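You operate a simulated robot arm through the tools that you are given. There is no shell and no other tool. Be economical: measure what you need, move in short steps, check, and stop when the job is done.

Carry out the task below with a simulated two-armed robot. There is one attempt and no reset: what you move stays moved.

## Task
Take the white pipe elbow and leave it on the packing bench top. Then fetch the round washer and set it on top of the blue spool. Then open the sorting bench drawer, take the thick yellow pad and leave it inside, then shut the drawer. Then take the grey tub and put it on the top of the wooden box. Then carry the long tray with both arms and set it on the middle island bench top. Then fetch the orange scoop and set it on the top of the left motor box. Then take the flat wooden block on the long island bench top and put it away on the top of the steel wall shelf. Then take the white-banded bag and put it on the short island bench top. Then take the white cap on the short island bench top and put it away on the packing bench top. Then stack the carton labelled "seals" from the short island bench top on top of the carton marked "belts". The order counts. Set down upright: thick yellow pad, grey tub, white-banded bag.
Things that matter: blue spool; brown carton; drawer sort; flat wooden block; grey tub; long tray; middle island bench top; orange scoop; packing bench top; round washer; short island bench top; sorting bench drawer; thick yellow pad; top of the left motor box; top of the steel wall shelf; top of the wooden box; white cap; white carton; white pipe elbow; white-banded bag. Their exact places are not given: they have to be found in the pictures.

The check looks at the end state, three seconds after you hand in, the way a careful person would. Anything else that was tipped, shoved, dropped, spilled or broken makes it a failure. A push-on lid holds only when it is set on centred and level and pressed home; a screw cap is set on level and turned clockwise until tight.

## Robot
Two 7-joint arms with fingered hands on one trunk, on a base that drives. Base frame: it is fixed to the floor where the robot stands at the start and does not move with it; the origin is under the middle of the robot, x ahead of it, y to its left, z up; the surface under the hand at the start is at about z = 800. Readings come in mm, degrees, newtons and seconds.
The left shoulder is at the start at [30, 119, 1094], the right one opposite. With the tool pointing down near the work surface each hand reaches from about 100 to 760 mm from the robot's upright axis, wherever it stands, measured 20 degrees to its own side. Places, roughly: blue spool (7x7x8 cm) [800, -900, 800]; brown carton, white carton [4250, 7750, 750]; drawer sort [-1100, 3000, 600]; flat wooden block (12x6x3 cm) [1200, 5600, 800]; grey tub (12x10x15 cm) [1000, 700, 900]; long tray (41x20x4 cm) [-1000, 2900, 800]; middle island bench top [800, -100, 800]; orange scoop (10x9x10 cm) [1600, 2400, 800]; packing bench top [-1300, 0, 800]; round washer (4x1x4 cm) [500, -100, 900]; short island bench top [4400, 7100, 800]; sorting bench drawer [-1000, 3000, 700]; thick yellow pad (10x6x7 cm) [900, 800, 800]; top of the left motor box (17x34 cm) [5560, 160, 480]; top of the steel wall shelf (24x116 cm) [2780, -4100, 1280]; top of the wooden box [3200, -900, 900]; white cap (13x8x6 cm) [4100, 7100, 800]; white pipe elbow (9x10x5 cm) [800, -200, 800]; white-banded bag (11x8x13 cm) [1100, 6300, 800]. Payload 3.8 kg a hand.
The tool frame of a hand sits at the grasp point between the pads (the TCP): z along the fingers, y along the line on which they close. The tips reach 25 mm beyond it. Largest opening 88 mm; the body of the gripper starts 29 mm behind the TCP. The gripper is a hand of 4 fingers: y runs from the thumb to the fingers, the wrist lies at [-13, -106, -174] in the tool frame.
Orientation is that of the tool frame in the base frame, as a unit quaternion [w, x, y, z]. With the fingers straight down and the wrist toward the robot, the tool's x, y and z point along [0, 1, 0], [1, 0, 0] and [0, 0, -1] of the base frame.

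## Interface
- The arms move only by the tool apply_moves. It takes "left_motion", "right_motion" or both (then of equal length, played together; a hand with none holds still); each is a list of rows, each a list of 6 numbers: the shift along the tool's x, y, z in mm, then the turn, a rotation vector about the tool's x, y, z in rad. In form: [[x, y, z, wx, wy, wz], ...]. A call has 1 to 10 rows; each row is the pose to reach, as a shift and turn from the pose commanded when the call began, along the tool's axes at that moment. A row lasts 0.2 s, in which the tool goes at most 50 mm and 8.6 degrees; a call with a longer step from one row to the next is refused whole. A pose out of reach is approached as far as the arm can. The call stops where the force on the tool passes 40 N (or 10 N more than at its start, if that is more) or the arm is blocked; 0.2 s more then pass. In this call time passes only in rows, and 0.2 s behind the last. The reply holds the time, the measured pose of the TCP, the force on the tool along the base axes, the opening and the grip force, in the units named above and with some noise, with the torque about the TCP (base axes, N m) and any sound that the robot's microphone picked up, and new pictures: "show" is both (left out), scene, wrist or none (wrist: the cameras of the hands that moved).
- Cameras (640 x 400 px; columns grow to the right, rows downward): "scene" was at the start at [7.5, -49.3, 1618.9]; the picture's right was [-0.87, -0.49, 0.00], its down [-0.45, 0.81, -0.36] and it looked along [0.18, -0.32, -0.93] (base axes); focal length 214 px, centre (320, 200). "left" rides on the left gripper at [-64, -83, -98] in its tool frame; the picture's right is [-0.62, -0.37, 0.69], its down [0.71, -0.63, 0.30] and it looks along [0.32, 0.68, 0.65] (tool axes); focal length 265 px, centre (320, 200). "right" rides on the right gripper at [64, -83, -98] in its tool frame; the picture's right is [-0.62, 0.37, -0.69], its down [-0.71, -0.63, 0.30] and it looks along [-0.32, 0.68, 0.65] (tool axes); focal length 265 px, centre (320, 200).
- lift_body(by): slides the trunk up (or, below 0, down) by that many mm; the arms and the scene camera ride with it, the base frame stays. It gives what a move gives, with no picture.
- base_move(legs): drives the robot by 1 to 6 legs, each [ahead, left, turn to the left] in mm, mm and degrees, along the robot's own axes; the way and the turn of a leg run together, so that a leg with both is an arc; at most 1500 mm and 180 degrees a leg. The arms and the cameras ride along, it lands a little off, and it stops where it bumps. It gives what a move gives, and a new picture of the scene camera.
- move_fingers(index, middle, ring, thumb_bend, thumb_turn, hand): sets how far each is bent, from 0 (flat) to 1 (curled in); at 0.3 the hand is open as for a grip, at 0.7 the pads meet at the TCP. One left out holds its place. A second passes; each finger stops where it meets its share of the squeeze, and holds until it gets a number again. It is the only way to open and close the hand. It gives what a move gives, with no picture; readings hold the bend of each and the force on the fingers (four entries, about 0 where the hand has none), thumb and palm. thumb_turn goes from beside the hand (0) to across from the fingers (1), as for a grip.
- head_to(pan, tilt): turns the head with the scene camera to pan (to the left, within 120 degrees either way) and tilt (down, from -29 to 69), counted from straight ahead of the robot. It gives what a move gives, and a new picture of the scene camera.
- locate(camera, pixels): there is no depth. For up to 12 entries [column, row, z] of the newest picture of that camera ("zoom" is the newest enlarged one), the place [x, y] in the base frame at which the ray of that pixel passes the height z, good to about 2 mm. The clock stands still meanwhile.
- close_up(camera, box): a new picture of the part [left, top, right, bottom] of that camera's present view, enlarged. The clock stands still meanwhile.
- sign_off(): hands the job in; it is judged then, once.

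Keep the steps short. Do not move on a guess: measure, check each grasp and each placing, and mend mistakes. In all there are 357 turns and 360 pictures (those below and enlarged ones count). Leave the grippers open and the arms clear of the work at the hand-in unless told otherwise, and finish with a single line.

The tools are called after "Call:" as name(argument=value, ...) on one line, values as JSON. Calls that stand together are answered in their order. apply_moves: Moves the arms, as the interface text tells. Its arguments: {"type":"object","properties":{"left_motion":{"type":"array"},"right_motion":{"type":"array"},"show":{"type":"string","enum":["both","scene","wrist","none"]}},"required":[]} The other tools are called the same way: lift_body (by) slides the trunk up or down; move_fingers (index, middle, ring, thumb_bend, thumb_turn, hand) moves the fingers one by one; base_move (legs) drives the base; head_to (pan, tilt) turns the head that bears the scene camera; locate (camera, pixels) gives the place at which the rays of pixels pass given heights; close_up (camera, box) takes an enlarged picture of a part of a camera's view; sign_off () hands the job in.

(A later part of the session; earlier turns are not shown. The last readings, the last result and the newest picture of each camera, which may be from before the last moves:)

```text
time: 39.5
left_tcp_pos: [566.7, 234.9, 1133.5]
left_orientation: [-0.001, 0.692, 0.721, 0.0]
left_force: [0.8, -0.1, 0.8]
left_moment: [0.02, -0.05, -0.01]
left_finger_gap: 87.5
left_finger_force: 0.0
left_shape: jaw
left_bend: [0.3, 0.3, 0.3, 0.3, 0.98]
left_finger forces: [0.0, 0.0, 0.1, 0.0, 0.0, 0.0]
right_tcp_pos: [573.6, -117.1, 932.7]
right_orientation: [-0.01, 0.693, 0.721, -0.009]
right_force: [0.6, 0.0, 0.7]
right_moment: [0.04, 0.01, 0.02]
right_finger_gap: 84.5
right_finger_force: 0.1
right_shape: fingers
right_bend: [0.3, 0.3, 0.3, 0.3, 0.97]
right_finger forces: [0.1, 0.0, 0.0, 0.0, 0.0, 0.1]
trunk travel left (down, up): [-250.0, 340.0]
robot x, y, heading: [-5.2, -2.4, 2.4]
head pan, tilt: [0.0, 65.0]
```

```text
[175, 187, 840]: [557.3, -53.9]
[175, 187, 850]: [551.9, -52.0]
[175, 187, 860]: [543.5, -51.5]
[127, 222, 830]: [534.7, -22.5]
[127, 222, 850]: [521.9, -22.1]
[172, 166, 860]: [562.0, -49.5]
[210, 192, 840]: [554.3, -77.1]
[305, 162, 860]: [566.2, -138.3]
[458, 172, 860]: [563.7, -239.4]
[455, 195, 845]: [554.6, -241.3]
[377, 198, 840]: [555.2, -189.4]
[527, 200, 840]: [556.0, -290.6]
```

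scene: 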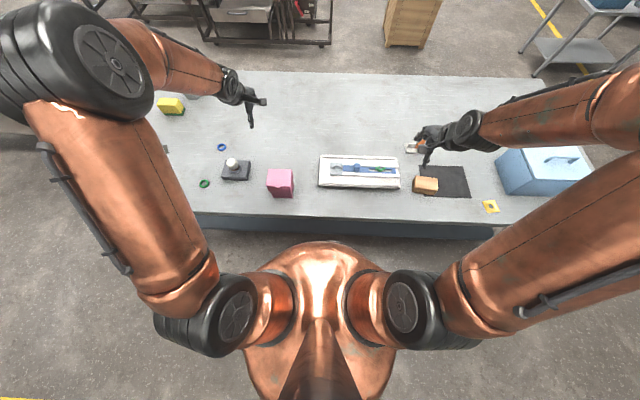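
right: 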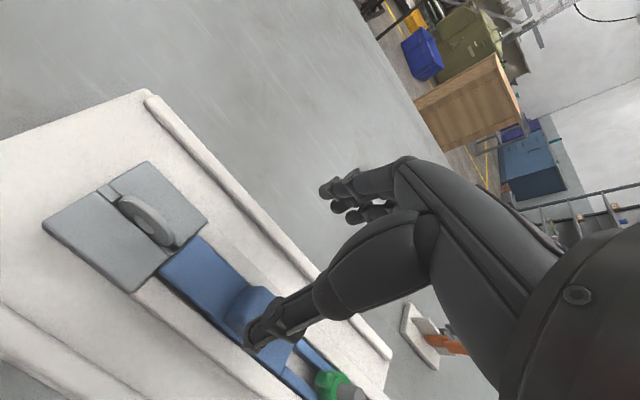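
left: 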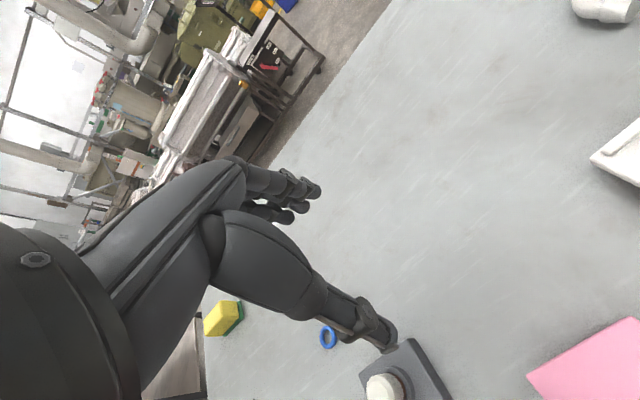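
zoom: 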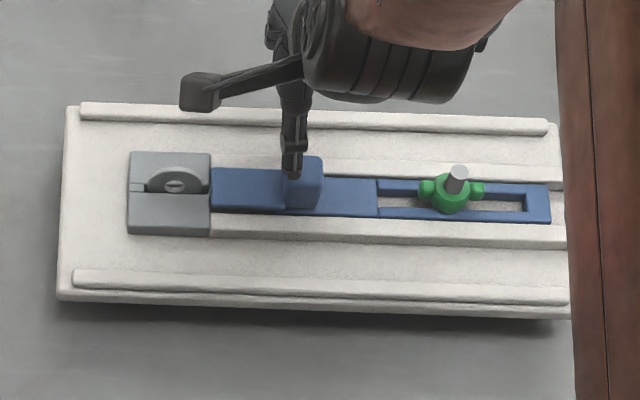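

Washer centre ≈ (547,-50), top ≈ 880, block top ≈ 862. Move over and lower in steps.

Call:
apply_moves(right_motion=[[40, -14, 0, 0, 0, 0], [68, -24, 0, 0, 0, 0], [68, -24, 30, 0, 0, 0]], show="wrist")

Call:
close_up(camera="scene", box=[310, 140, 374, 180])

```text
time: 40.3
left_tcp_pos: [567.7, 234.1, 1133.6]
left_orientation: [0.0, 0.693, 0.721, -0.001]
left_force: [0.9, 0.3, 0.0]
left_moment: [0.0, 0.05, 0.0]
left_finger_gap: 87.4
left_finger_force: 0.1
left_shape: jaw
left_bend: [0.3, 0.3, 0.3, 0.3, 0.98]
left_finger forces: [0.0, 0.1, 0.0, 0.0, 0.0, 0.0]
right_tcp_pos: [546.9, -50.8, 903.4]
right_orientation: [-0.01, 0.693, 0.721, -0.007]
right_force: [0.0, 0.3, 0.1]
right_moment: [0.02, -0.01, -0.01]
right_finger_gap: 84.5
right_finger_force: 0.0
right_shape: fingers
right_bend: [0.3, 0.3, 0.3, 0.3, 0.97]
right_finger forces: [0.0, 0.0, 0.0, 0.0, 0.0, 0.0]
trunk travel left (down, up): [-250.0, 340.0]
robot x, y, heading: [-3.8, -4.4, 2.4]
head pan, tilt: [0.0, 65.0]
```

right: 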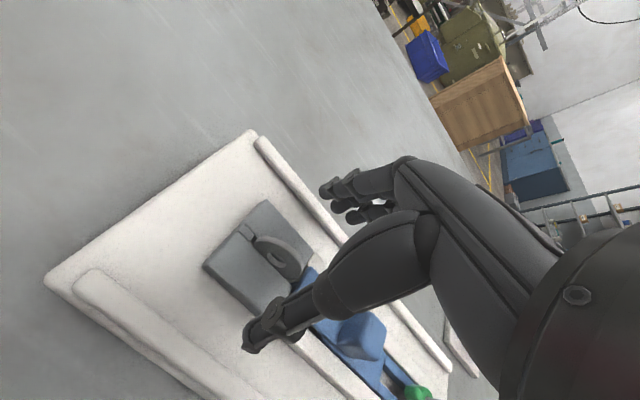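

```text
10.00 times, centred on (342, 160) of scene
```

zoom: 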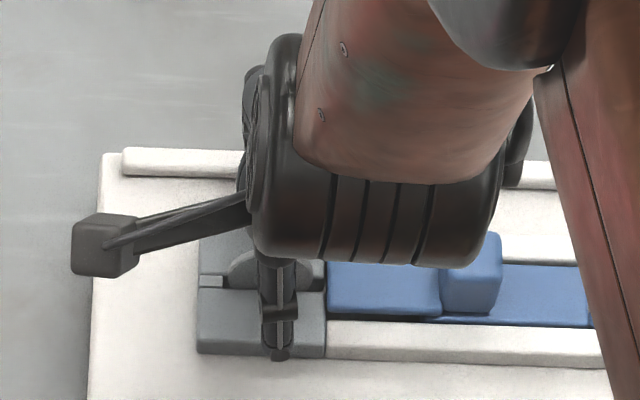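

Call:
locate(camera="right", pixels=[[280, 257, 860], [262, 268, 860], [272, 238, 880], [205, 267, 860], [265, 202, 860], [246, 232, 860]])

Call:
close_up(camera="right", box=[180, 180, 340, 300])

```text
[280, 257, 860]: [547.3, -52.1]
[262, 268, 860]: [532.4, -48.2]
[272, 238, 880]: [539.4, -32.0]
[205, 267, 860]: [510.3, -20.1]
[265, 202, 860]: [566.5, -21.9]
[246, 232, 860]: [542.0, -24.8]
```

```text
3.33 times, centred on (260, 240) of right
```

zoom: 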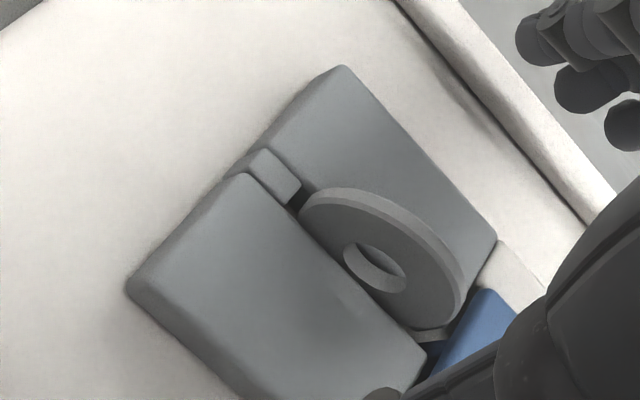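

Lower to z≈888 and close on the washer.

Call:
apply_moves(right_motion=[[0, -2, 10, 0, 0, 0], [0, -2, 16, 0, 0, 0]], show="none")

Call:
move_fingers(hand="right", index=0.7, middle=0.7, ring=0.7, thumb_bend=0.7)

Call:
close_up(camera="right", box=[180, 160, 420, 310])

```text
time: 40.9
left_tcp_pos: [567.4, 233.7, 1134.1]
left_orientation: [-0.001, 0.693, 0.721, 0.0]
left_force: [-0.3, 1.3, -0.4]
left_moment: [0.0, 0.02, 0.03]
left_finger_gap: 87.7
left_finger_force: 0.1
left_shape: jaw
left_bend: [0.3, 0.3, 0.3, 0.3, 0.98]
left_finger forces: [0.0, 0.1, 0.0, 0.0, 0.1, 0.0]
right_tcp_pos: [542.5, -51.4, 888.2]
right_orientation: [-0.01, 0.693, 0.721, -0.008]
right_force: [0.4, 0.2, 0.8]
right_moment: [-0.02, -0.03, -0.01]
right_finger_gap: 84.5
right_finger_force: 0.0
right_shape: fingers
right_bend: [0.3, 0.3, 0.3, 0.3, 0.97]
right_finger forces: [0.0, 0.1, 0.0, 0.0, 0.0, 0.1]
trunk travel left (down, up): [-250.0, 340.0]
robot x, y, heading: [-4.5, -1.6, 2.3]
head pan, tilt: [0.0, 65.0]
```

```text
time: 41.9
left_tcp_pos: [565.5, 233.8, 1133.5]
left_orientation: [0.0, 0.693, 0.721, 0.0]
left_force: [0.5, 0.2, -0.6]
left_moment: [-0.03, 0.0, 0.04]
left_finger_gap: 87.4
left_finger_force: 0.0
left_shape: jaw
left_bend: [0.3, 0.3, 0.3, 0.3, 0.98]
left_finger forces: [0.0, 0.0, 0.0, 0.0, 0.1, 0.0]
right_tcp_pos: [543.2, -50.2, 888.2]
right_orientation: [-0.009, 0.693, 0.721, -0.009]
right_force: [-0.9, 0.6, -0.1]
right_moment: [0.04, 0.01, 0.0]
right_finger_gap: 0.8
right_finger_force: 0.8
right_shape: fingers
right_bend: [0.69, 0.69, 0.7, 0.69, 0.97]
right_finger forces: [0.4, 0.2, 0.1, 0.0, 0.6, 0.0]
trunk travel left (down, up): [-250.0, 340.0]
robot x, y, heading: [-0.8, -0.5, 2.6]
head pan, tilt: [0.0, 65.0]
```

```text
2.67 times, centred on (300, 235) of right
```

zoom: 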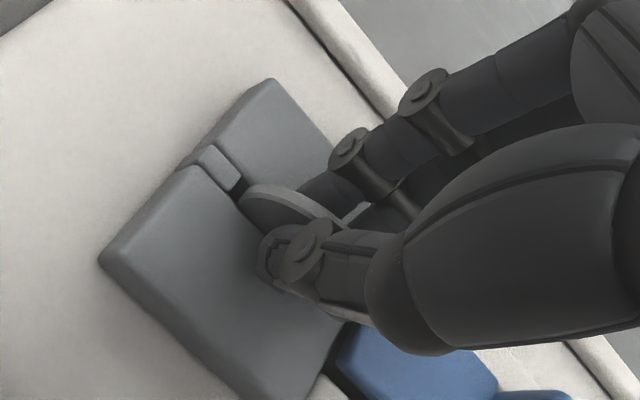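

Pads closed above the washer. Reopen partly, go 8 mm lower, close again.

Call:
move_fingers(hand="right", index=0.57, middle=0.57, ring=0.57, thumb_bend=0.57)

Call:
apply_moves(right_motion=[[0, 3, 5, 0, 0, 0], [0, 3, 10, 0, 0, 0]], show="none")

Call:
move_fingers(hand="right", index=0.72, middle=0.72, ring=0.72, thumb_bend=0.72)

Call:
close_up(camera="right", box=[180, 160, 420, 310])

```text
time: 42.9
left_tcp_pos: [566.3, 233.6, 1133.0]
left_orientation: [0.0, 0.693, 0.721, 0.0]
left_force: [1.0, -0.3, -1.2]
left_moment: [0.01, -0.02, -0.01]
left_finger_gap: 87.6
left_finger_force: 0.0
left_shape: jaw
left_bend: [0.3, 0.3, 0.3, 0.3, 0.98]
left_finger forces: [0.0, 0.0, 0.1, 0.1, 0.0, 0.1]
right_tcp_pos: [543.0, -50.9, 887.1]
right_orientation: [-0.009, 0.693, 0.721, -0.008]
right_force: [-0.5, 0.5, 0.4]
right_moment: [0.0, -0.02, 0.0]
right_finger_gap: 28.0
right_finger_force: 0.0
right_shape: fingers
right_bend: [0.56, 0.56, 0.56, 0.56, 0.97]
right_finger forces: [0.0, 0.0, 0.0, 0.1, 0.0, 0.0]
trunk travel left (down, up): [-250.0, 340.0]
robot x, y, heading: [-1.7, -2.1, 2.3]
head pan, tilt: [0.0, 65.0]
```

```text
time: 43.5
left_tcp_pos: [563.5, 234.9, 1135.8]
left_orientation: [0.001, 0.692, 0.722, 0.001]
left_force: [-0.2, -0.3, -0.5]
left_moment: [0.03, 0.01, 0.04]
left_finger_gap: 87.6
left_finger_force: 0.1
left_shape: jaw
left_bend: [0.3, 0.3, 0.3, 0.3, 0.98]
left_finger forces: [0.0, 0.1, 0.1, 0.1, 0.0, 0.0]
right_tcp_pos: [547.3, -51.2, 884.4]
right_orientation: [-0.003, 0.693, 0.721, -0.001]
right_force: [0.0, -2.1, 36.5]
right_moment: [0.2, -0.76, -0.06]
right_finger_gap: 26.6
right_finger_force: 17.8
right_shape: fingers
right_bend: [0.57, 0.57, 0.56, 0.56, 0.97]
right_finger forces: [30.1, 5.5, 0.0, 0.1, 0.0, 0.1]
trunk travel left (down, up): [-250.0, 340.0]
robot x, y, heading: [-1.7, 1.5, 2.4]
head pan, tilt: [0.0, 65.0]
```

```text
time: 44.5
left_tcp_pos: [566.4, 234.0, 1134.8]
left_orientation: [0.0, 0.693, 0.721, 0.0]
left_force: [-0.5, 0.2, -0.2]
left_moment: [-0.01, 0.03, 0.0]
left_finger_gap: 87.4
left_finger_force: 0.1
left_shape: jaw
left_bend: [0.3, 0.3, 0.3, 0.3, 0.98]
left_finger forces: [0.1, 0.1, 0.1, 0.0, 0.0, 0.1]
right_tcp_pos: [550.9, -50.4, 883.1]
right_orientation: [-0.002, 0.694, 0.72, -0.001]
right_force: [15.3, -2.7, 33.7]
right_moment: [0.23, -1.0, 0.04]
right_finger_gap: 12.1
right_finger_force: 21.4
right_shape: fingers
right_bend: [0.55, 0.72, 0.66, 0.68, 0.97]
right_finger forces: [32.1, 1.0, 6.1, 0.0, 3.7, 0.0]
trunk travel left (down, up): [-250.0, 340.0]
robot x, y, heading: [-1.2, -4.8, 2.3]
head pan, tilt: [0.0, 65.0]
```

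```text
2.67 times, centred on (300, 235) of right
```

zoom: 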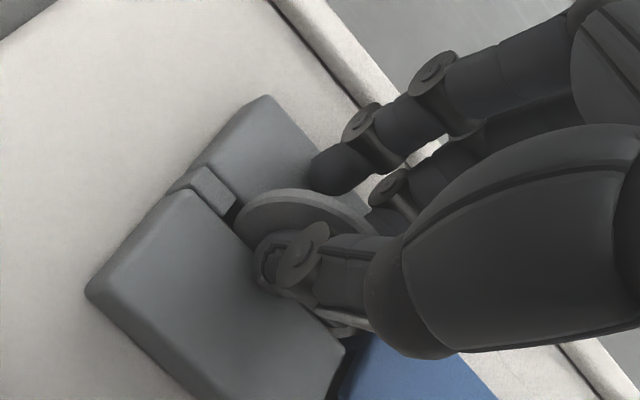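

Index tip presses on the block. Raise 4 mm to relieve it, with the fingers opened a bit first.

Call:
apply_moves(right_motion=[[0, -3, -5, 0, 0, 0]], show="none")

Call:
move_fingers(hand="right", index=0.55, middle=0.55, ring=0.55, thumb_bend=0.55)

Call:
close_up(camera="right", box=[180, 160, 420, 310])

```text
time: 44.9
left_tcp_pos: [565.9, 234.4, 1132.5]
left_orientation: [-0.001, 0.692, 0.722, -0.001]
left_force: [0.6, -0.9, -0.7]
left_moment: [-0.01, -0.02, -0.02]
left_finger_gap: 87.7
left_finger_force: 0.0
left_shape: jaw
left_bend: [0.3, 0.3, 0.3, 0.3, 0.98]
left_finger forces: [0.0, 0.1, 0.0, 0.1, 0.0, 0.0]
right_tcp_pos: [545.0, -50.4, 881.9]
right_orientation: [-0.007, 0.692, 0.722, -0.006]
right_force: [13.8, 2.6, 14.4]
right_moment: [-0.34, -0.52, 0.4]
right_finger_gap: 0.0
right_finger_force: 14.7
right_shape: fingers
right_bend: [0.72, 0.72, 0.59, 0.7, 0.97]
right_finger forces: [1.4, 1.9, 23.2, 0.0, 2.4, 0.0]
trunk travel left (down, up): [-250.0, 340.0]
robot x, y, heading: [-9.7, -2.8, 2.7]
head pan, tilt: [0.0, 65.0]
```

```text
time: 45.9
left_tcp_pos: [564.7, 234.4, 1134.3]
left_orientation: [-0.001, 0.693, 0.721, 0.0]
left_force: [0.0, 0.4, -0.1]
left_moment: [0.04, 0.01, 0.0]
left_finger_gap: 87.5
left_finger_force: 0.1
left_shape: jaw
left_bend: [0.3, 0.3, 0.3, 0.3, 0.98]
left_finger forces: [0.0, 0.1, 0.1, 0.1, 0.0, 0.0]
right_tcp_pos: [542.5, -50.7, 882.6]
right_orientation: [-0.009, 0.694, 0.72, -0.008]
right_force: [-5.3, 1.2, 13.7]
right_moment: [0.11, -0.04, 0.06]
right_finger_gap: 20.5
right_finger_force: 6.1
right_shape: fingers
right_bend: [0.63, 0.58, 0.55, 0.55, 0.97]
right_finger forces: [8.6, 4.3, 0.1, 0.1, 0.0, 0.0]
trunk travel left (down, up): [-250.0, 340.0]
robot x, y, heading: [-3.0, -1.6, 2.4]
head pan, tilt: [0.0, 65.0]
```

```text
2.67 times, centred on (300, 235) of right
```

zoom: 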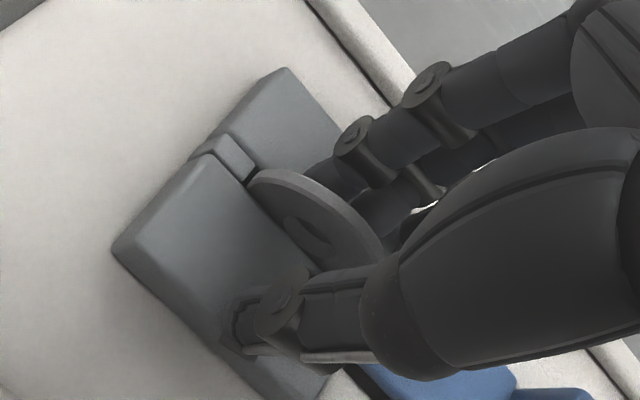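

Raise 5 mm more to be free of contact.

Call:
apply_moves(right_motion=[[0, 3, -6, 0, 0, 0]], show="none")

```text
time: 46.3
left_tcp_pos: [567.3, 233.4, 1133.3]
left_orientation: [-0.001, 0.692, 0.722, -0.001]
left_force: [-0.4, -0.8, -0.5]
left_moment: [0.01, 0.0, 0.01]
left_finger_gap: 87.5
left_finger_force: 0.1
left_shape: jaw
left_bend: [0.3, 0.3, 0.3, 0.3, 0.98]
left_finger forces: [0.0, 0.0, 0.0, 0.0, 0.0, 0.0]
right_tcp_pos: [545.3, -51.6, 887.1]
right_orientation: [-0.009, 0.692, 0.722, -0.009]
right_force: [0.0, 0.3, -1.3]
right_moment: [0.01, 0.01, 0.0]
right_finger_gap: 30.2
right_finger_force: 0.0
right_shape: fingers
right_bend: [0.55, 0.55, 0.55, 0.55, 0.97]
right_finger forces: [0.0, 0.0, 0.1, 0.1, 0.1, 0.0]
trunk travel left (down, up): [-250.0, 340.0]
robot x, y, heading: [-4.4, -2.5, 2.4]
head pan, tilt: [0.0, 65.0]
```

Free. Now close with squeeze.

Call:
move_fingers(hand="right", index=0.8, middle=0.8, ring=0.8, thumb_bend=0.8)

Call:
close_up(camera="right", box=[180, 160, 420, 310])

```text
time: 47.3
left_tcp_pos: [565.7, 233.1, 1133.5]
left_orientation: [0.0, 0.693, 0.721, -0.001]
left_force: [0.0, 0.2, 0.5]
left_moment: [0.02, 0.01, 0.0]
left_finger_gap: 87.8
left_finger_force: 0.1
left_shape: jaw
left_bend: [0.3, 0.3, 0.3, 0.3, 0.98]
left_finger forces: [0.0, 0.0, 0.1, 0.0, 0.0, 0.1]
right_tcp_pos: [546.5, -52.1, 888.4]
right_orientation: [-0.01, 0.692, 0.722, -0.008]
right_force: [0.8, 0.6, -1.1]
right_moment: [-0.02, 0.07, 0.11]
right_finger_gap: 0.0
right_finger_force: 13.5
right_shape: fingers
right_bend: [0.78, 0.79, 0.8, 0.69, 0.97]
right_finger forces: [7.0, 7.0, 0.0, 0.0, 13.6, 0.0]
trunk travel left (down, up): [-250.0, 340.0]
robot x, y, heading: [-2.7, -4.2, 2.2]
head pan, tilt: [0.0, 65.0]
```

```text
2.67 times, centred on (300, 235) of right
```

zoom: 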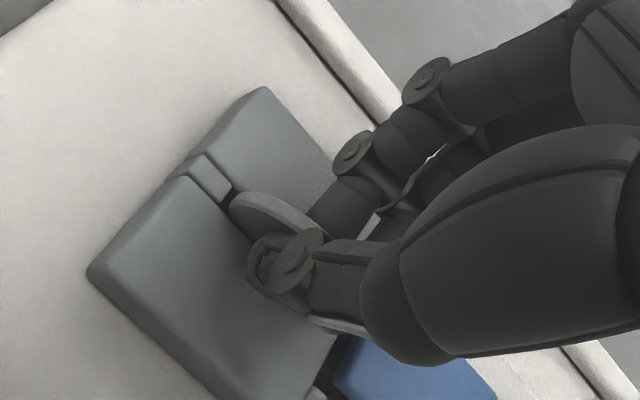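

Test lift 4 mm.

Call:
apply_moves(right_motion=[[0, 0, -2, 0, 0, 0], [0, 0, -5, 0, 0, 0]], show="none")

Call:
close_up(camera="right", box=[180, 160, 420, 310])

```text
time: 47.9
left_tcp_pos: [565.9, 234.9, 1133.2]
left_orientation: [0.0, 0.693, 0.721, 0.0]
left_force: [0.4, 0.7, -0.1]
left_moment: [0.0, -0.01, -0.01]
left_finger_gap: 87.5
left_finger_force: 0.0
left_shape: jaw
left_bend: [0.3, 0.3, 0.3, 0.3, 0.98]
left_finger forces: [0.0, 0.0, 0.0, 0.1, 0.1, 0.0]
right_tcp_pos: [545.3, -49.8, 895.1]
right_orientation: [-0.008, 0.693, 0.721, -0.009]
right_force: [-1.2, -1.0, 0.7]
right_moment: [0.0, 0.06, 0.05]
right_finger_gap: 0.0
right_finger_force: 13.2
right_shape: fingers
right_bend: [0.79, 0.79, 0.8, 0.69, 0.96]
right_finger forces: [7.1, 5.6, 0.0, 0.0, 14.2, 0.1]
trunk travel left (down, up): [-250.0, 340.0]
robot x, y, heading: [-7.5, -2.6, 2.2]
head pan, tilt: [0.0, 65.0]
```

```text
2.67 times, centred on (300, 235) of right
```

zoom: 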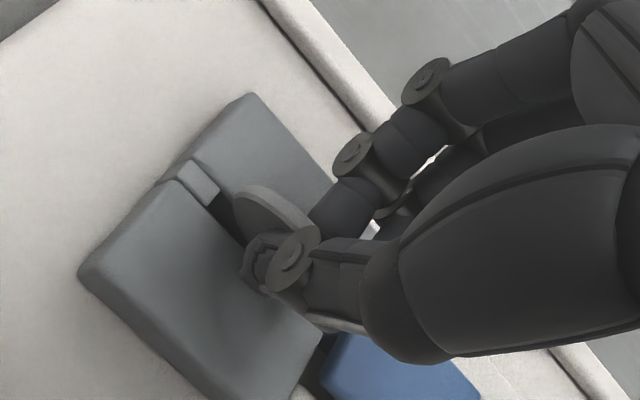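

The washer is rising freely with the hand. Lift further.

Call:
apply_moves(right_motion=[[0, 0, -15, 0, 0, 0], [0, 0, -40, 0, 0, 0], [0, 0, -70, 0, 0, 0]], show="none")

Call:
close_up(camera="right", box=[180, 160, 420, 310])

Call:
close_up(camera="scene", box=[310, 130, 410, 200])

```text
time: 48.7
left_tcp_pos: [566.9, 233.5, 1133.3]
left_orientation: [0.0, 0.694, 0.72, 0.001]
left_force: [-0.3, -0.5, 0.3]
left_moment: [-0.05, 0.03, 0.02]
left_finger_gap: 87.9
left_finger_force: 0.1
left_shape: jaw
left_bend: [0.3, 0.3, 0.3, 0.3, 0.98]
left_finger forces: [0.1, 0.1, 0.1, 0.0, 0.1, 0.0]
right_tcp_pos: [546.7, -51.5, 967.6]
right_orientation: [-0.009, 0.693, 0.721, -0.008]
right_force: [0.2, -0.4, -0.2]
right_moment: [0.0, -0.02, -0.02]
right_finger_gap: 0.2
right_finger_force: 11.8
right_shape: fingers
right_bend: [0.79, 0.8, 0.8, 0.69, 0.97]
right_finger forces: [11.6, 0.1, 0.0, 0.1, 11.7, 0.1]
trunk travel left (down, up): [-250.0, 340.0]
robot x, y, heading: [0.8, -1.3, 2.3]
head pan, tilt: [0.0, 65.0]
```

```text
2.67 times, centred on (300, 235) of right
```

zoom: 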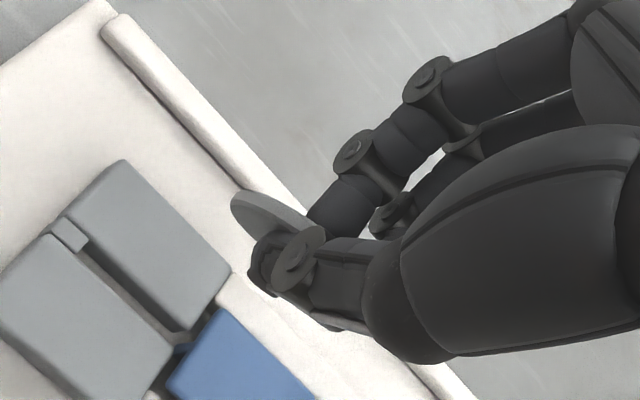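

```text
5.71 times, centred on (360, 165) of scene
```

zoom: 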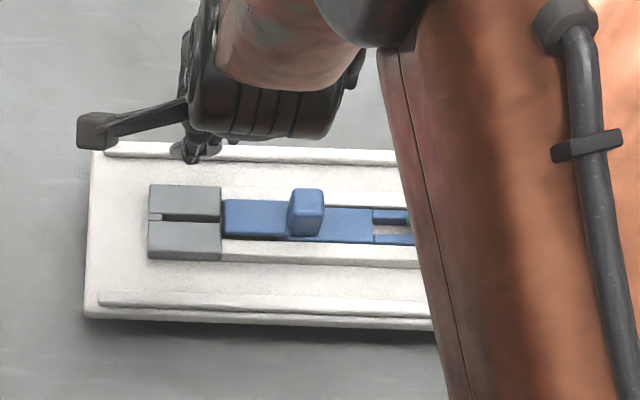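

Washer is out and held by thumb and index. Raise and retract it, then look toward the spool.

Call:
apply_moves(right_motion=[[-40, 0, -30, 0, 0, 0], [-80, 0, -60, 0, 0, 0], [-120, -10, -85, 0, 0, 0], [-160, -20, -110, 0, 0, 0], [-200, -30, -135, 0, 0, 0], [-235, -40, -160, 0, 0, 0]], show="none")

Call:
base_move(legs=[[0, -600, -2]])

Call:
head_to(pan=-20, tilt=50)

```text
time: 50.1
left_tcp_pos: [565.9, 233.7, 1134.4]
left_orientation: [0.0, 0.692, 0.721, 0.0]
left_force: [0.1, -1.0, 0.9]
left_moment: [0.0, 0.01, 0.02]
left_finger_gap: 87.6
left_finger_force: 0.1
left_shape: jaw
left_bend: [0.3, 0.3, 0.3, 0.3, 0.98]
left_finger forces: [0.0, 0.0, 0.0, 0.0, 0.1, 0.0]
right_tcp_pos: [519.8, -288.3, 1125.0]
right_orientation: [-0.009, 0.692, 0.722, -0.008]
right_force: [0.0, 0.5, 0.3]
right_moment: [0.0, 0.0, 0.01]
right_finger_gap: 0.0
right_finger_force: 11.7
right_shape: fingers
right_bend: [0.79, 0.8, 0.8, 0.69, 0.97]
right_finger forces: [11.5, 0.0, 0.1, 0.0, 11.6, 0.0]
trunk travel left (down, up): [-250.0, 340.0]
robot x, y, heading: [-5.2, -0.5, 2.4]
head pan, tilt: [0.0, 65.0]
```

```text
time: 53.5
left_tcp_pos: [589.0, -397.9, 1133.8]
left_orientation: [0.0, 0.703, 0.712, 0.0]
left_force: [0.6, 0.3, -0.1]
left_moment: [0.01, 0.0, -0.03]
left_finger_gap: 87.7
left_finger_force: 0.1
left_shape: jaw
left_bend: [0.3, 0.3, 0.3, 0.3, 0.98]
left_finger forces: [0.0, 0.0, 0.0, 0.0, 0.1, 0.0]
right_tcp_pos: [528.9, -915.8, 1124.7]
right_orientation: [-0.009, 0.703, 0.712, -0.008]
right_force: [0.1, -0.6, -0.2]
right_moment: [0.0, 0.01, 0.02]
right_finger_gap: 0.0
right_finger_force: 11.6
right_shape: fingers
right_bend: [0.79, 0.8, 0.8, 0.69, 0.97]
right_finger forces: [11.5, 0.0, 0.0, 0.0, 11.6, 0.0]
trunk travel left (down, up): [-250.0, 340.0]
robot x, y, heading: [10.1, -619.7, 0.8]
head pan, tilt: [0.0, 65.0]
```

scene: 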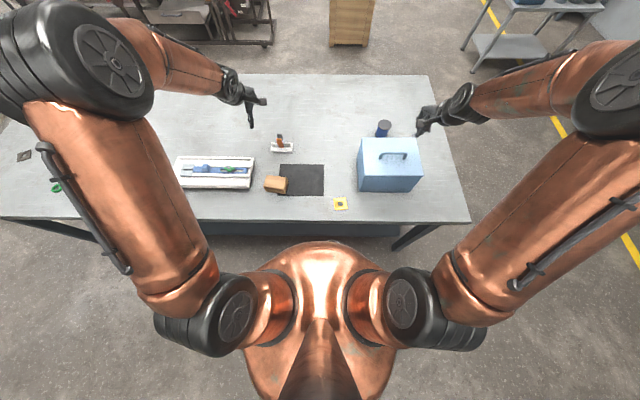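

```text
time: 54.4
left_tcp_pos: [589.9, -396.2, 1134.6]
left_orientation: [0.0, 0.703, 0.711, 0.0]
left_force: [-0.5, -0.4, -0.6]
left_moment: [0.02, 0.0, -0.03]
left_finger_gap: 87.6
left_finger_force: 0.1
left_shape: jaw
left_bend: [0.3, 0.3, 0.3, 0.3, 0.98]
left_finger forces: [0.0, 0.0, 0.0, 0.0, 0.1, 0.0]
right_tcp_pos: [529.2, -916.2, 1124.6]
right_orientation: [-0.01, 0.703, 0.711, -0.008]
right_force: [-0.6, 0.1, -1.0]
right_moment: [-0.01, 0.0, 0.04]
right_finger_gap: 0.0
right_finger_force: 11.9
right_shape: fingers
right_bend: [0.79, 0.8, 0.8, 0.69, 0.97]
right_finger forces: [11.5, 0.1, 0.0, 0.1, 11.5, 0.0]
trunk travel left (down, up): [-250.0, 340.0]
robot x, y, heading: [12.3, -614.9, 0.7]
head pan, tilt: [-20.0, 50.0]
```

scene: 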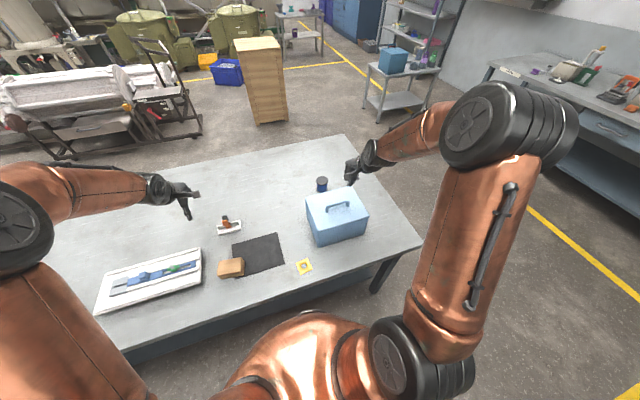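

Call:
locate(camera="scene", pixels=[[322, 181, 880], [322, 190, 800], [306, 198, 950], [350, 187, 950], [368, 214, 950], [313, 243, 800], [368, 232, 800], [423, 241, 800], [347, 135, 800], [313, 215, 950], [340, 205, 990]])

Call:
close_up(camera="scene", box=[290, 165, 386, 225])

```text
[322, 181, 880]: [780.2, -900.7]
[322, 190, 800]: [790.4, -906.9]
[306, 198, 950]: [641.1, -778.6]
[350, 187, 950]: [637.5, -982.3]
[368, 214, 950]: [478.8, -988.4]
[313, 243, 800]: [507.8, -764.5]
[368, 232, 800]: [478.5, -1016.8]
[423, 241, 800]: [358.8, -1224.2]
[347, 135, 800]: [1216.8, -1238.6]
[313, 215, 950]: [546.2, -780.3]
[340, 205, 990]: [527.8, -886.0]
```

```text
6.67 times, centred on (338, 195) of scene
```

zoom: 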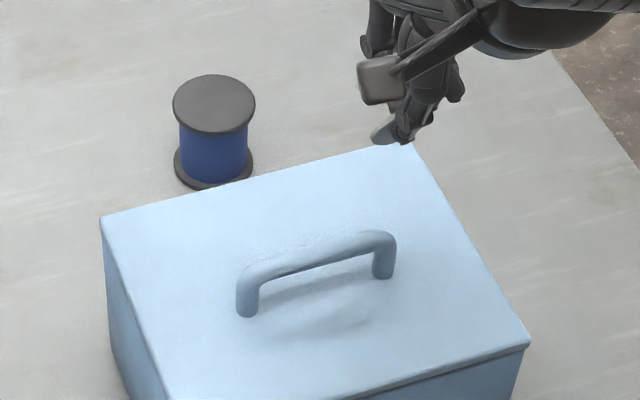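

The case blocks the front approach; I'll go round to the bench's right end.

Call:
base_move(legs=[[0, -950, 0], [530, 0, 0], [0, 0, 90]])

Call:
head_to(pan=0, tilt=60)

```text
time: 65.8
left_tcp_pos: [316.3, -979.1, 1134.6]
left_orientation: [0.0, -0.021, 1.0, 0.001]
left_force: [-0.6, 0.0, 0.0]
left_moment: [-0.02, 0.0, 0.01]
left_finger_gap: 87.5
left_finger_force: 0.0
left_shape: jaw
left_bend: [0.3, 0.3, 0.3, 0.3, 0.98]
left_finger forces: [0.0, 0.0, 0.0, 0.0, 0.0, 0.1]
right_tcp_pos: [838.0, -1024.6, 1124.3]
right_orientation: [-0.001, -0.02, 1.0, -0.012]
right_force: [0.6, 0.0, 0.4]
right_moment: [-0.03, -0.03, 0.03]
right_finger_gap: 0.1
right_finger_force: 11.4
right_shape: fingers
right_bend: [0.79, 0.8, 0.8, 0.7, 0.97]
right_finger forces: [11.3, 0.1, 0.1, 0.0, 11.5, 0.0]
trunk travel left (down, up): [-250.0, 340.0]
robot x, y, heading: [551.8, -1543.3, 92.3]
head pan, tilt: [-20.0, 50.0]
```

scene: 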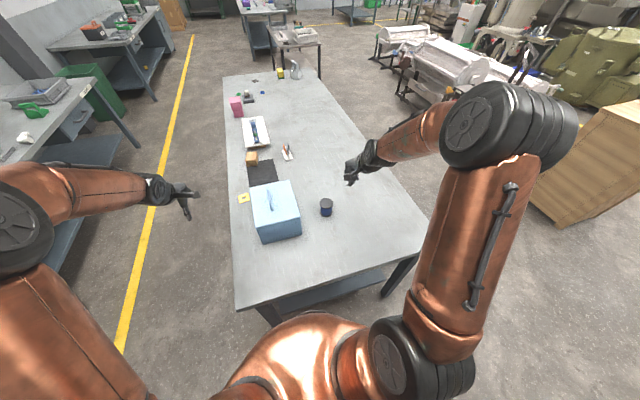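

```text
time: 66.6
left_tcp_pos: [316.6, -979.8, 1133.4]
left_orientation: [0.001, -0.022, 1.0, 0.0]
left_force: [0.3, 0.1, 0.0]
left_moment: [0.02, 0.01, 0.0]
left_finger_gap: 87.7
left_finger_force: 0.1
left_shape: jaw
left_bend: [0.3, 0.3, 0.3, 0.3, 0.98]
left_finger forces: [0.0, 0.0, 0.0, 0.0, 0.0, 0.0]
right_tcp_pos: [837.7, -1023.0, 1124.3]
right_orientation: [-0.001, -0.021, 1.0, -0.012]
right_force: [0.4, -0.2, -0.8]
right_moment: [0.0, -0.02, -0.02]
right_finger_gap: 0.0
right_finger_force: 11.8
right_shape: fingers
right_bend: [0.79, 0.8, 0.8, 0.7, 0.97]
right_finger forces: [11.3, 0.1, 0.1, 0.0, 11.4, 0.1]
trunk travel left (down, up): [-250.0, 340.0]
robot x, y, heading: [552.7, -1551.3, 92.4]
head pan, tilt: [0.0, 60.0]
```

scene: 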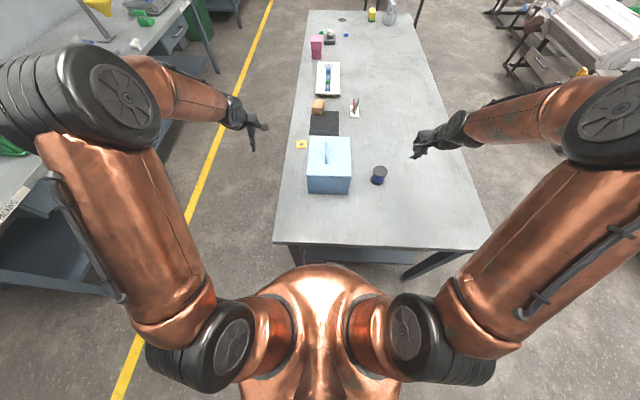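

Call:
close_up(camera="scene", box=[346, 150, 410, 190])

Call:
close_up(camera="right", box=[0, 0, 640, 400])

Call:
locate(camera="scene", pixels=[[378, 170, 880], [378, 170, 870], [371, 170, 880], [385, 170, 880], [378, 185, 800]])

```text
10.00 times, centred on (378, 170) of scene
```

zoom: 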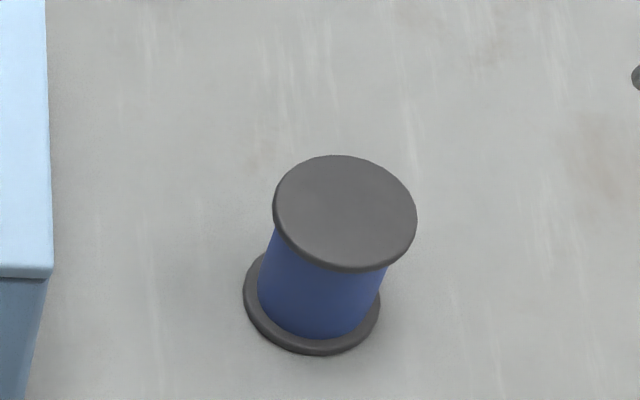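

```text
1.00 times, centred on (320, 200) of right (not enlarged: the box is as wide or as high as the picture)
```

zoom: 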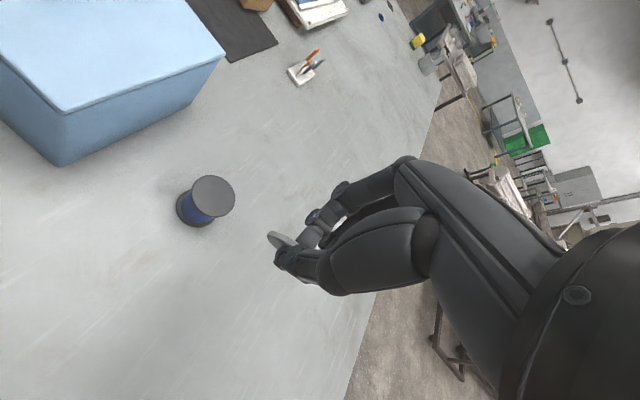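

```text
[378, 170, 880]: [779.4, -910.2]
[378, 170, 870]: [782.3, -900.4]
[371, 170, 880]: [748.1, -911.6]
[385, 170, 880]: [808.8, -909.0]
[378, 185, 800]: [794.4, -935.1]
```

Call:
locate(camera="scene", pixels=[[380.5, 170.8, 880], [380.5, 170.8, 870], [377.2, 180, 804], [380.5, 170.8, 875]])

Call:
locate(camera="right", pixels=[[213, 196, 880], [213, 196, 870], [196, 209, 804]])

Call:
close_up(camera="right", box=[250, 200, 350, 300])

```text
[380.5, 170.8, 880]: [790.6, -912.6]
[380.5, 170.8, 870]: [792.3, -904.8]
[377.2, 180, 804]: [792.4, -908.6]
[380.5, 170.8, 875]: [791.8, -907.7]
```

```text
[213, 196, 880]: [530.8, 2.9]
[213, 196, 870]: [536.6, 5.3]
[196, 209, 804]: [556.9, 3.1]
```

```text
4.00 times, centred on (300, 250) of right
```

zoom: 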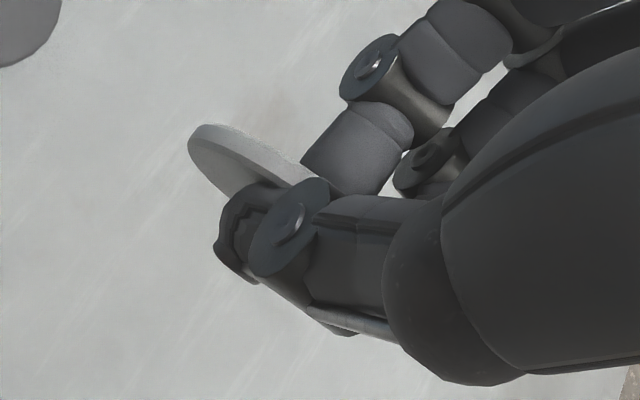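

Move the washer above the spool, tilting it 25° (top toward the robot).

Call:
apply_moves(right_motion=[[10, 25, 25, -0.08, 0, 0], [20, 50, 55, -0.16, 0, 0], [30, 75, 85, -0.24, 0, 0], [41, 95, 115, -0.32, 0, 0], [41, 113, 140, -0.4, 0, 0], [41, 113, 164, -0.436, 0, 0]], show="both")

Call:
close_up(camera="scene", box=[346, 140, 426, 190])

```text
time: 68.0
left_tcp_pos: [317.4, -979.4, 1133.5]
left_orientation: [0.0, -0.022, 1.0, 0.0]
left_force: [-1.0, 0.7, -0.7]
left_moment: [0.01, 0.03, -0.02]
left_finger_gap: 87.5
left_finger_force: 0.1
left_shape: jaw
left_bend: [0.3, 0.3, 0.3, 0.3, 0.98]
left_finger forces: [0.2, 0.0, 0.0, 0.1, 0.0, 0.0]
right_tcp_pos: [791.5, -914.3, 959.9]
right_orientation: [-0.006, -0.022, 0.979, 0.205]
right_force: [0.3, 0.5, -0.6]
right_moment: [0.0, -0.01, -0.01]
right_finger_gap: 0.1
right_finger_force: 11.4
right_shape: fingers
right_bend: [0.79, 0.8, 0.8, 0.7, 0.97]
right_finger forces: [11.1, 0.0, 0.0, 0.1, 11.4, 0.0]
trunk travel left (down, up): [-250.0, 340.0]
robot x, y, heading: [557.9, -1550.2, 92.6]
head pan, tilt: [0.0, 60.0]
```

scene: 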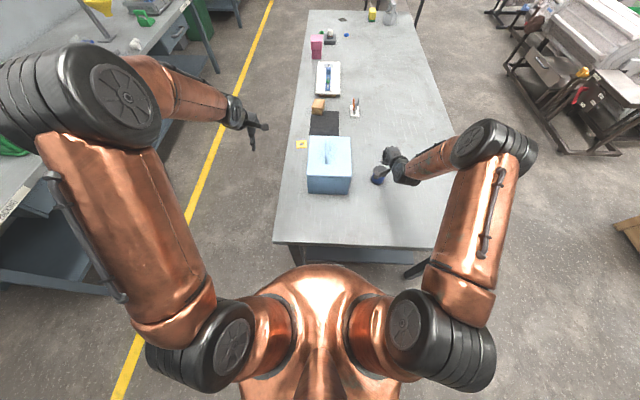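
right: 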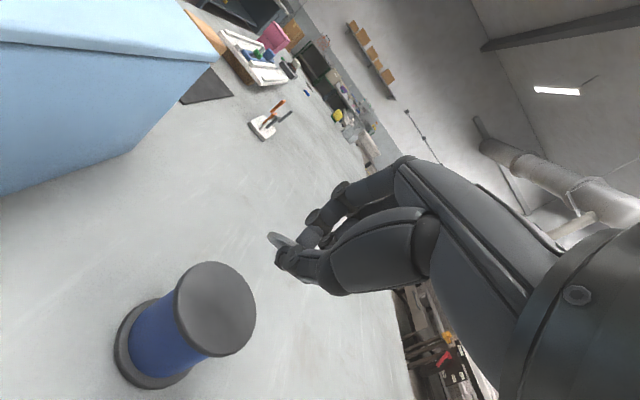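

```text
8.00 times, centred on (386, 165) of scene
```

zoom: 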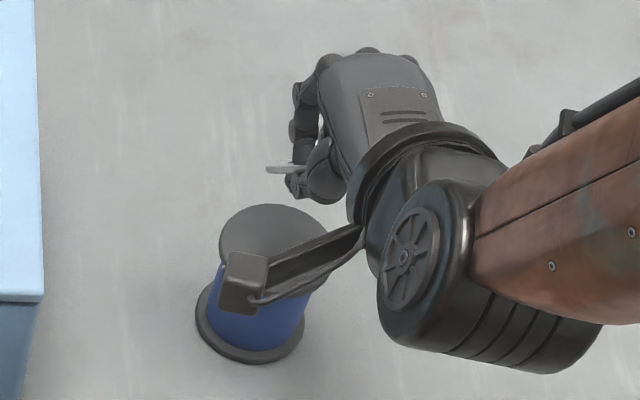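

Call:
locate(camera="right", pixels=[[216, 305, 876], [216, 305, 880], [279, 239, 920], [279, 239, 930]])

Call:
locate(camera="scene", pixels=[[381.6, 161, 920], [381.6, 161, 930], [379.4, 161, 920], [384, 161, 920]])

Call:
close_up(camera="right", box=[240, 190, 340, 290])

```text
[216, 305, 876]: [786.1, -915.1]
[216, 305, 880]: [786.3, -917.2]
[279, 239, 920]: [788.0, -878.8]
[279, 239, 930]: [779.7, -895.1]
```

```text
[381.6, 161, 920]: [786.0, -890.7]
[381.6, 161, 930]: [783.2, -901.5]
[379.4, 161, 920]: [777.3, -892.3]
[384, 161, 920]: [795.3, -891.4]
```

```text
4.00 times, centred on (290, 240) of right
```

zoom: 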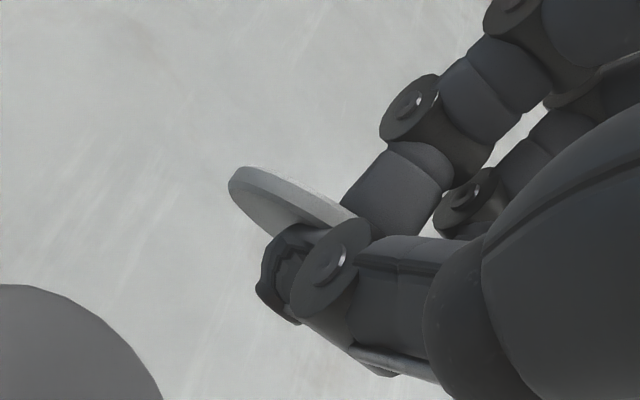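

Lower 36 mm straight down.

Call:
apply_moves(right_motion=[[0, -8.5, 18.1, 0, 0, 0], [0, -13.5, 29, 0, 0, 0], [0, -15.2, 32.6, 0, 0, 0]], show="wrist")

Call:
close_up(camera="right", box=[200, 190, 340, 290])

Call:
close_up(camera="scene", box=[346, 140, 426, 190])

```text
time: 68.8
left_tcp_pos: [315.7, -977.9, 1133.2]
left_orientation: [0.0, -0.022, 1.0, -0.001]
left_force: [-0.2, -0.6, 0.0]
left_moment: [0.0, -0.03, 0.0]
left_finger_gap: 87.7
left_finger_force: 0.2
left_shape: jaw
left_bend: [0.3, 0.3, 0.3, 0.3, 0.98]
left_finger forces: [0.0, 0.0, 0.0, 0.1, 0.0, 0.0]
right_tcp_pos: [792.1, -916.5, 923.0]
right_orientation: [-0.005, -0.021, 0.979, 0.205]
right_force: [0.1, -2.0, -0.2]
right_moment: [-0.02, 0.02, 0.01]
right_finger_gap: 0.0
right_finger_force: 10.9
right_shape: fingers
right_bend: [0.79, 0.8, 0.8, 0.7, 0.97]
right_finger forces: [11.1, 0.0, 0.0, 0.1, 11.4, 0.1]
trunk travel left (down, up): [-250.0, 340.0]
robot x, y, heading: [551.9, -1550.5, 92.3]
head pan, tilt: [0.0, 60.0]
```

right: 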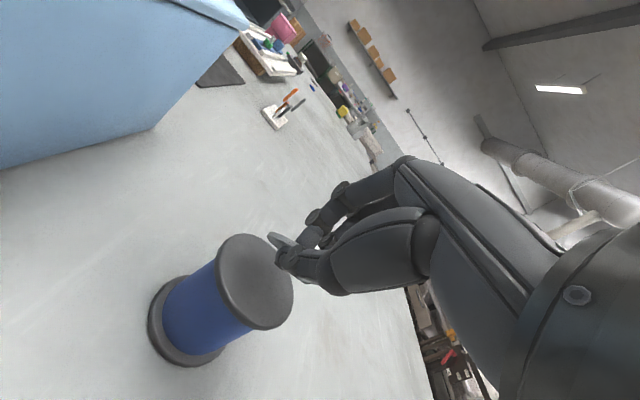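

```text
4.00 times, centred on (270, 240) of right
```

zoom: 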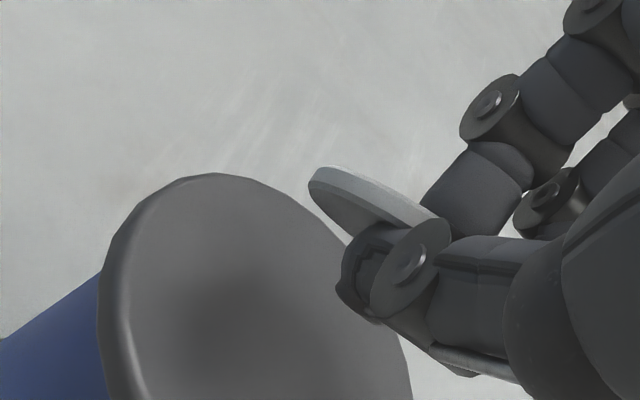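

```text
8.00 times, centred on (386, 165) of scene
```

zoom: 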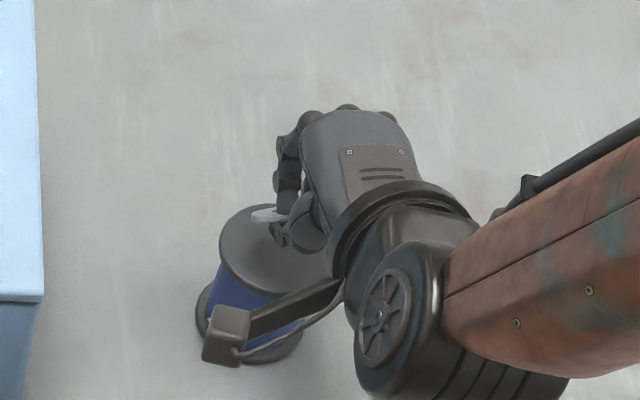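

Geometry check: the washer's lower edge is ≈11 mm above the spool. Reduce the lean to 14°, shift 12 mm forward, lower 4 mm.

Call:
apply_moves(right_motion=[[0, 5, 3, 0.1, 0, 0], [0, 9.2, 8.7, 0.19, 0, 0]], show="none")

Call:
close_up(camera="right", box=[200, 190, 340, 290])

```text
time: 69.4
left_tcp_pos: [316.5, -978.5, 1133.6]
left_orientation: [0.0, -0.021, 1.0, -0.001]
left_force: [0.3, 0.4, -0.2]
left_moment: [-0.02, 0.06, 0.0]
left_finger_gap: 87.7
left_finger_force: 0.0
left_shape: jaw
left_bend: [0.3, 0.3, 0.3, 0.3, 0.98]
left_finger forces: [0.0, 0.0, 0.0, 0.1, 0.1, 0.1]
right_tcp_pos: [791.7, -904.7, 918.0]
right_orientation: [-0.003, -0.021, 0.994, 0.108]
right_force: [0.3, 0.8, 1.0]
right_moment: [-0.03, -0.06, -0.03]
right_finger_gap: 0.1
right_finger_force: 11.5
right_shape: fingers
right_bend: [0.79, 0.8, 0.8, 0.7, 0.97]
right_finger forces: [11.3, 0.0, 0.0, 0.1, 11.4, 0.1]
trunk travel left (down, up): [-250.0, 340.0]
robot x, y, heading: [549.5, -1550.1, 92.6]
head pan, tilt: [0.0, 60.0]
```

```text
4.00 times, centred on (270, 240) of right
```

zoom: 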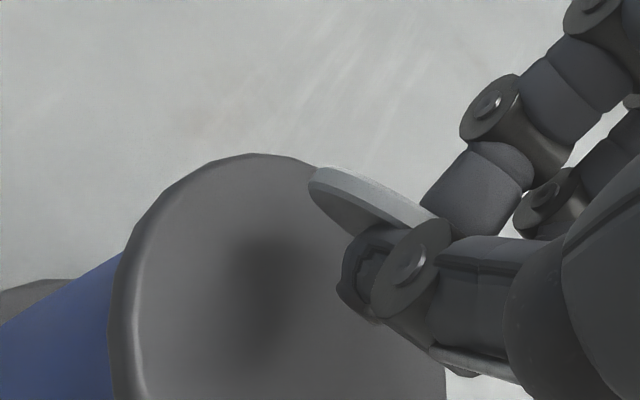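

Call:
apply_moves(right_motion=[[0, -0.6, 2.9, 0, 0, 0]], show="none")

Call:
close_up(camera="right", box=[200, 190, 340, 290])

```text
time: 69.8
left_tcp_pos: [314.7, -980.6, 1134.9]
left_orientation: [0.0, -0.022, 1.0, -0.001]
left_force: [0.8, -0.3, -0.4]
left_moment: [-0.01, 0.03, -0.01]
left_finger_gap: 87.5
left_finger_force: 0.1
left_shape: jaw
left_bend: [0.3, 0.3, 0.3, 0.3, 0.98]
left_finger forces: [0.0, 0.0, 0.0, 0.1, 0.0, 0.0]
right_tcp_pos: [791.8, -905.9, 915.2]
right_orientation: [-0.003, -0.021, 0.994, 0.111]
right_force: [-0.3, -0.8, 0.3]
right_moment: [0.0, -0.02, 0.0]
right_finger_gap: 0.0
right_finger_force: 11.4
right_shape: fingers
right_bend: [0.79, 0.8, 0.8, 0.7, 0.97]
right_finger forces: [11.3, 0.0, 0.0, 0.1, 11.4, 0.1]
trunk travel left (down, up): [-250.0, 340.0]
robot x, y, heading: [552.9, -1549.5, 92.6]
head pan, tilt: [0.0, 60.0]
```

```text
4.00 times, centred on (270, 240) of right
```

zoom: 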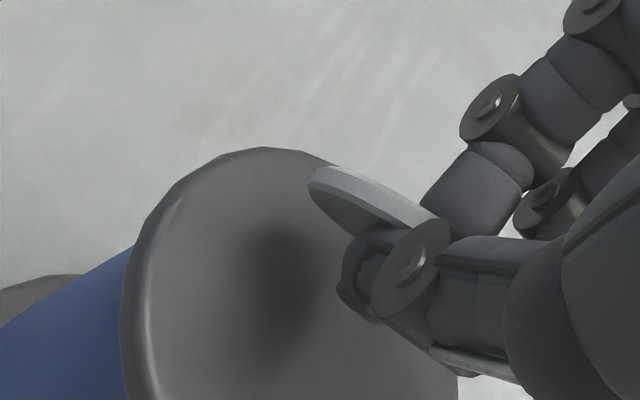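

Call:
apply_moves(right_motion=[[0, -0.6, 2.9, 0, 0, 0]], show="none")

Call:
apply_moves(right_motion=[[0, -0.4, 2, 0, 0, 0]], show="none")

Call:
close_up(camera="right", box=[200, 190, 340, 290])

```text
time: 70.2
left_tcp_pos: [315.9, -979.1, 1134.0]
left_orientation: [0.0, -0.022, 1.0, -0.001]
left_force: [-0.5, 0.0, 0.4]
left_moment: [0.01, 0.01, 0.02]
left_finger_gap: 87.7
left_finger_force: 0.1
left_shape: jaw
left_bend: [0.3, 0.3, 0.3, 0.3, 0.98]
left_finger forces: [0.0, 0.0, 0.0, 0.0, 0.1, 0.0]
right_tcp_pos: [790.8, -904.8, 911.8]
right_orientation: [-0.004, -0.021, 0.994, 0.11]
right_force: [0.1, 0.7, 0.0]
right_moment: [-0.02, 0.01, -0.01]
right_finger_gap: 0.1
right_finger_force: 11.6
right_shape: fingers
right_bend: [0.79, 0.8, 0.8, 0.7, 0.97]
right_finger forces: [11.3, 0.1, 0.0, 0.1, 11.4, 0.0]
trunk travel left (down, up): [-250.0, 340.0]
robot x, y, heading: [552.1, -1548.8, 92.3]
head pan, tilt: [0.0, 60.0]
```

```text
time: 70.6
left_tcp_pos: [315.4, -980.4, 1134.7]
left_orientation: [0.0, -0.021, 1.0, 0.0]
left_force: [-1.0, 0.3, -0.1]
left_moment: [0.01, -0.01, 0.01]
left_finger_gap: 87.6
left_finger_force: 0.2
left_shape: jaw
left_bend: [0.3, 0.3, 0.3, 0.3, 0.98]
left_finger forces: [0.1, 0.1, 0.0, 0.0, 0.0, 0.1]
right_tcp_pos: [792.4, -905.4, 909.6]
right_orientation: [-0.003, -0.021, 0.994, 0.111]
right_force: [-0.2, -0.8, -0.8]
right_moment: [-0.01, 0.0, 0.02]
right_finger_gap: 0.0
right_finger_force: 11.2
right_shape: fingers
right_bend: [0.79, 0.8, 0.8, 0.7, 0.97]
right_finger forces: [11.3, 0.0, 0.0, 0.0, 11.5, 0.0]
trunk travel left (down, up): [-250.0, 340.0]
robot x, y, heading: [547.3, -1552.2, 92.4]
head pan, tilt: [0.0, 60.0]
```

```text
4.00 times, centred on (270, 240) of right
```

zoom: 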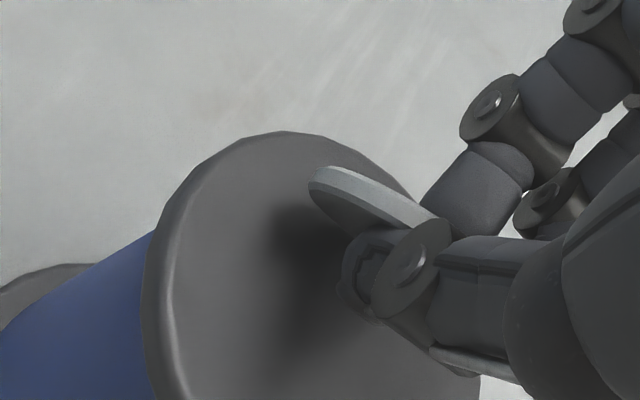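

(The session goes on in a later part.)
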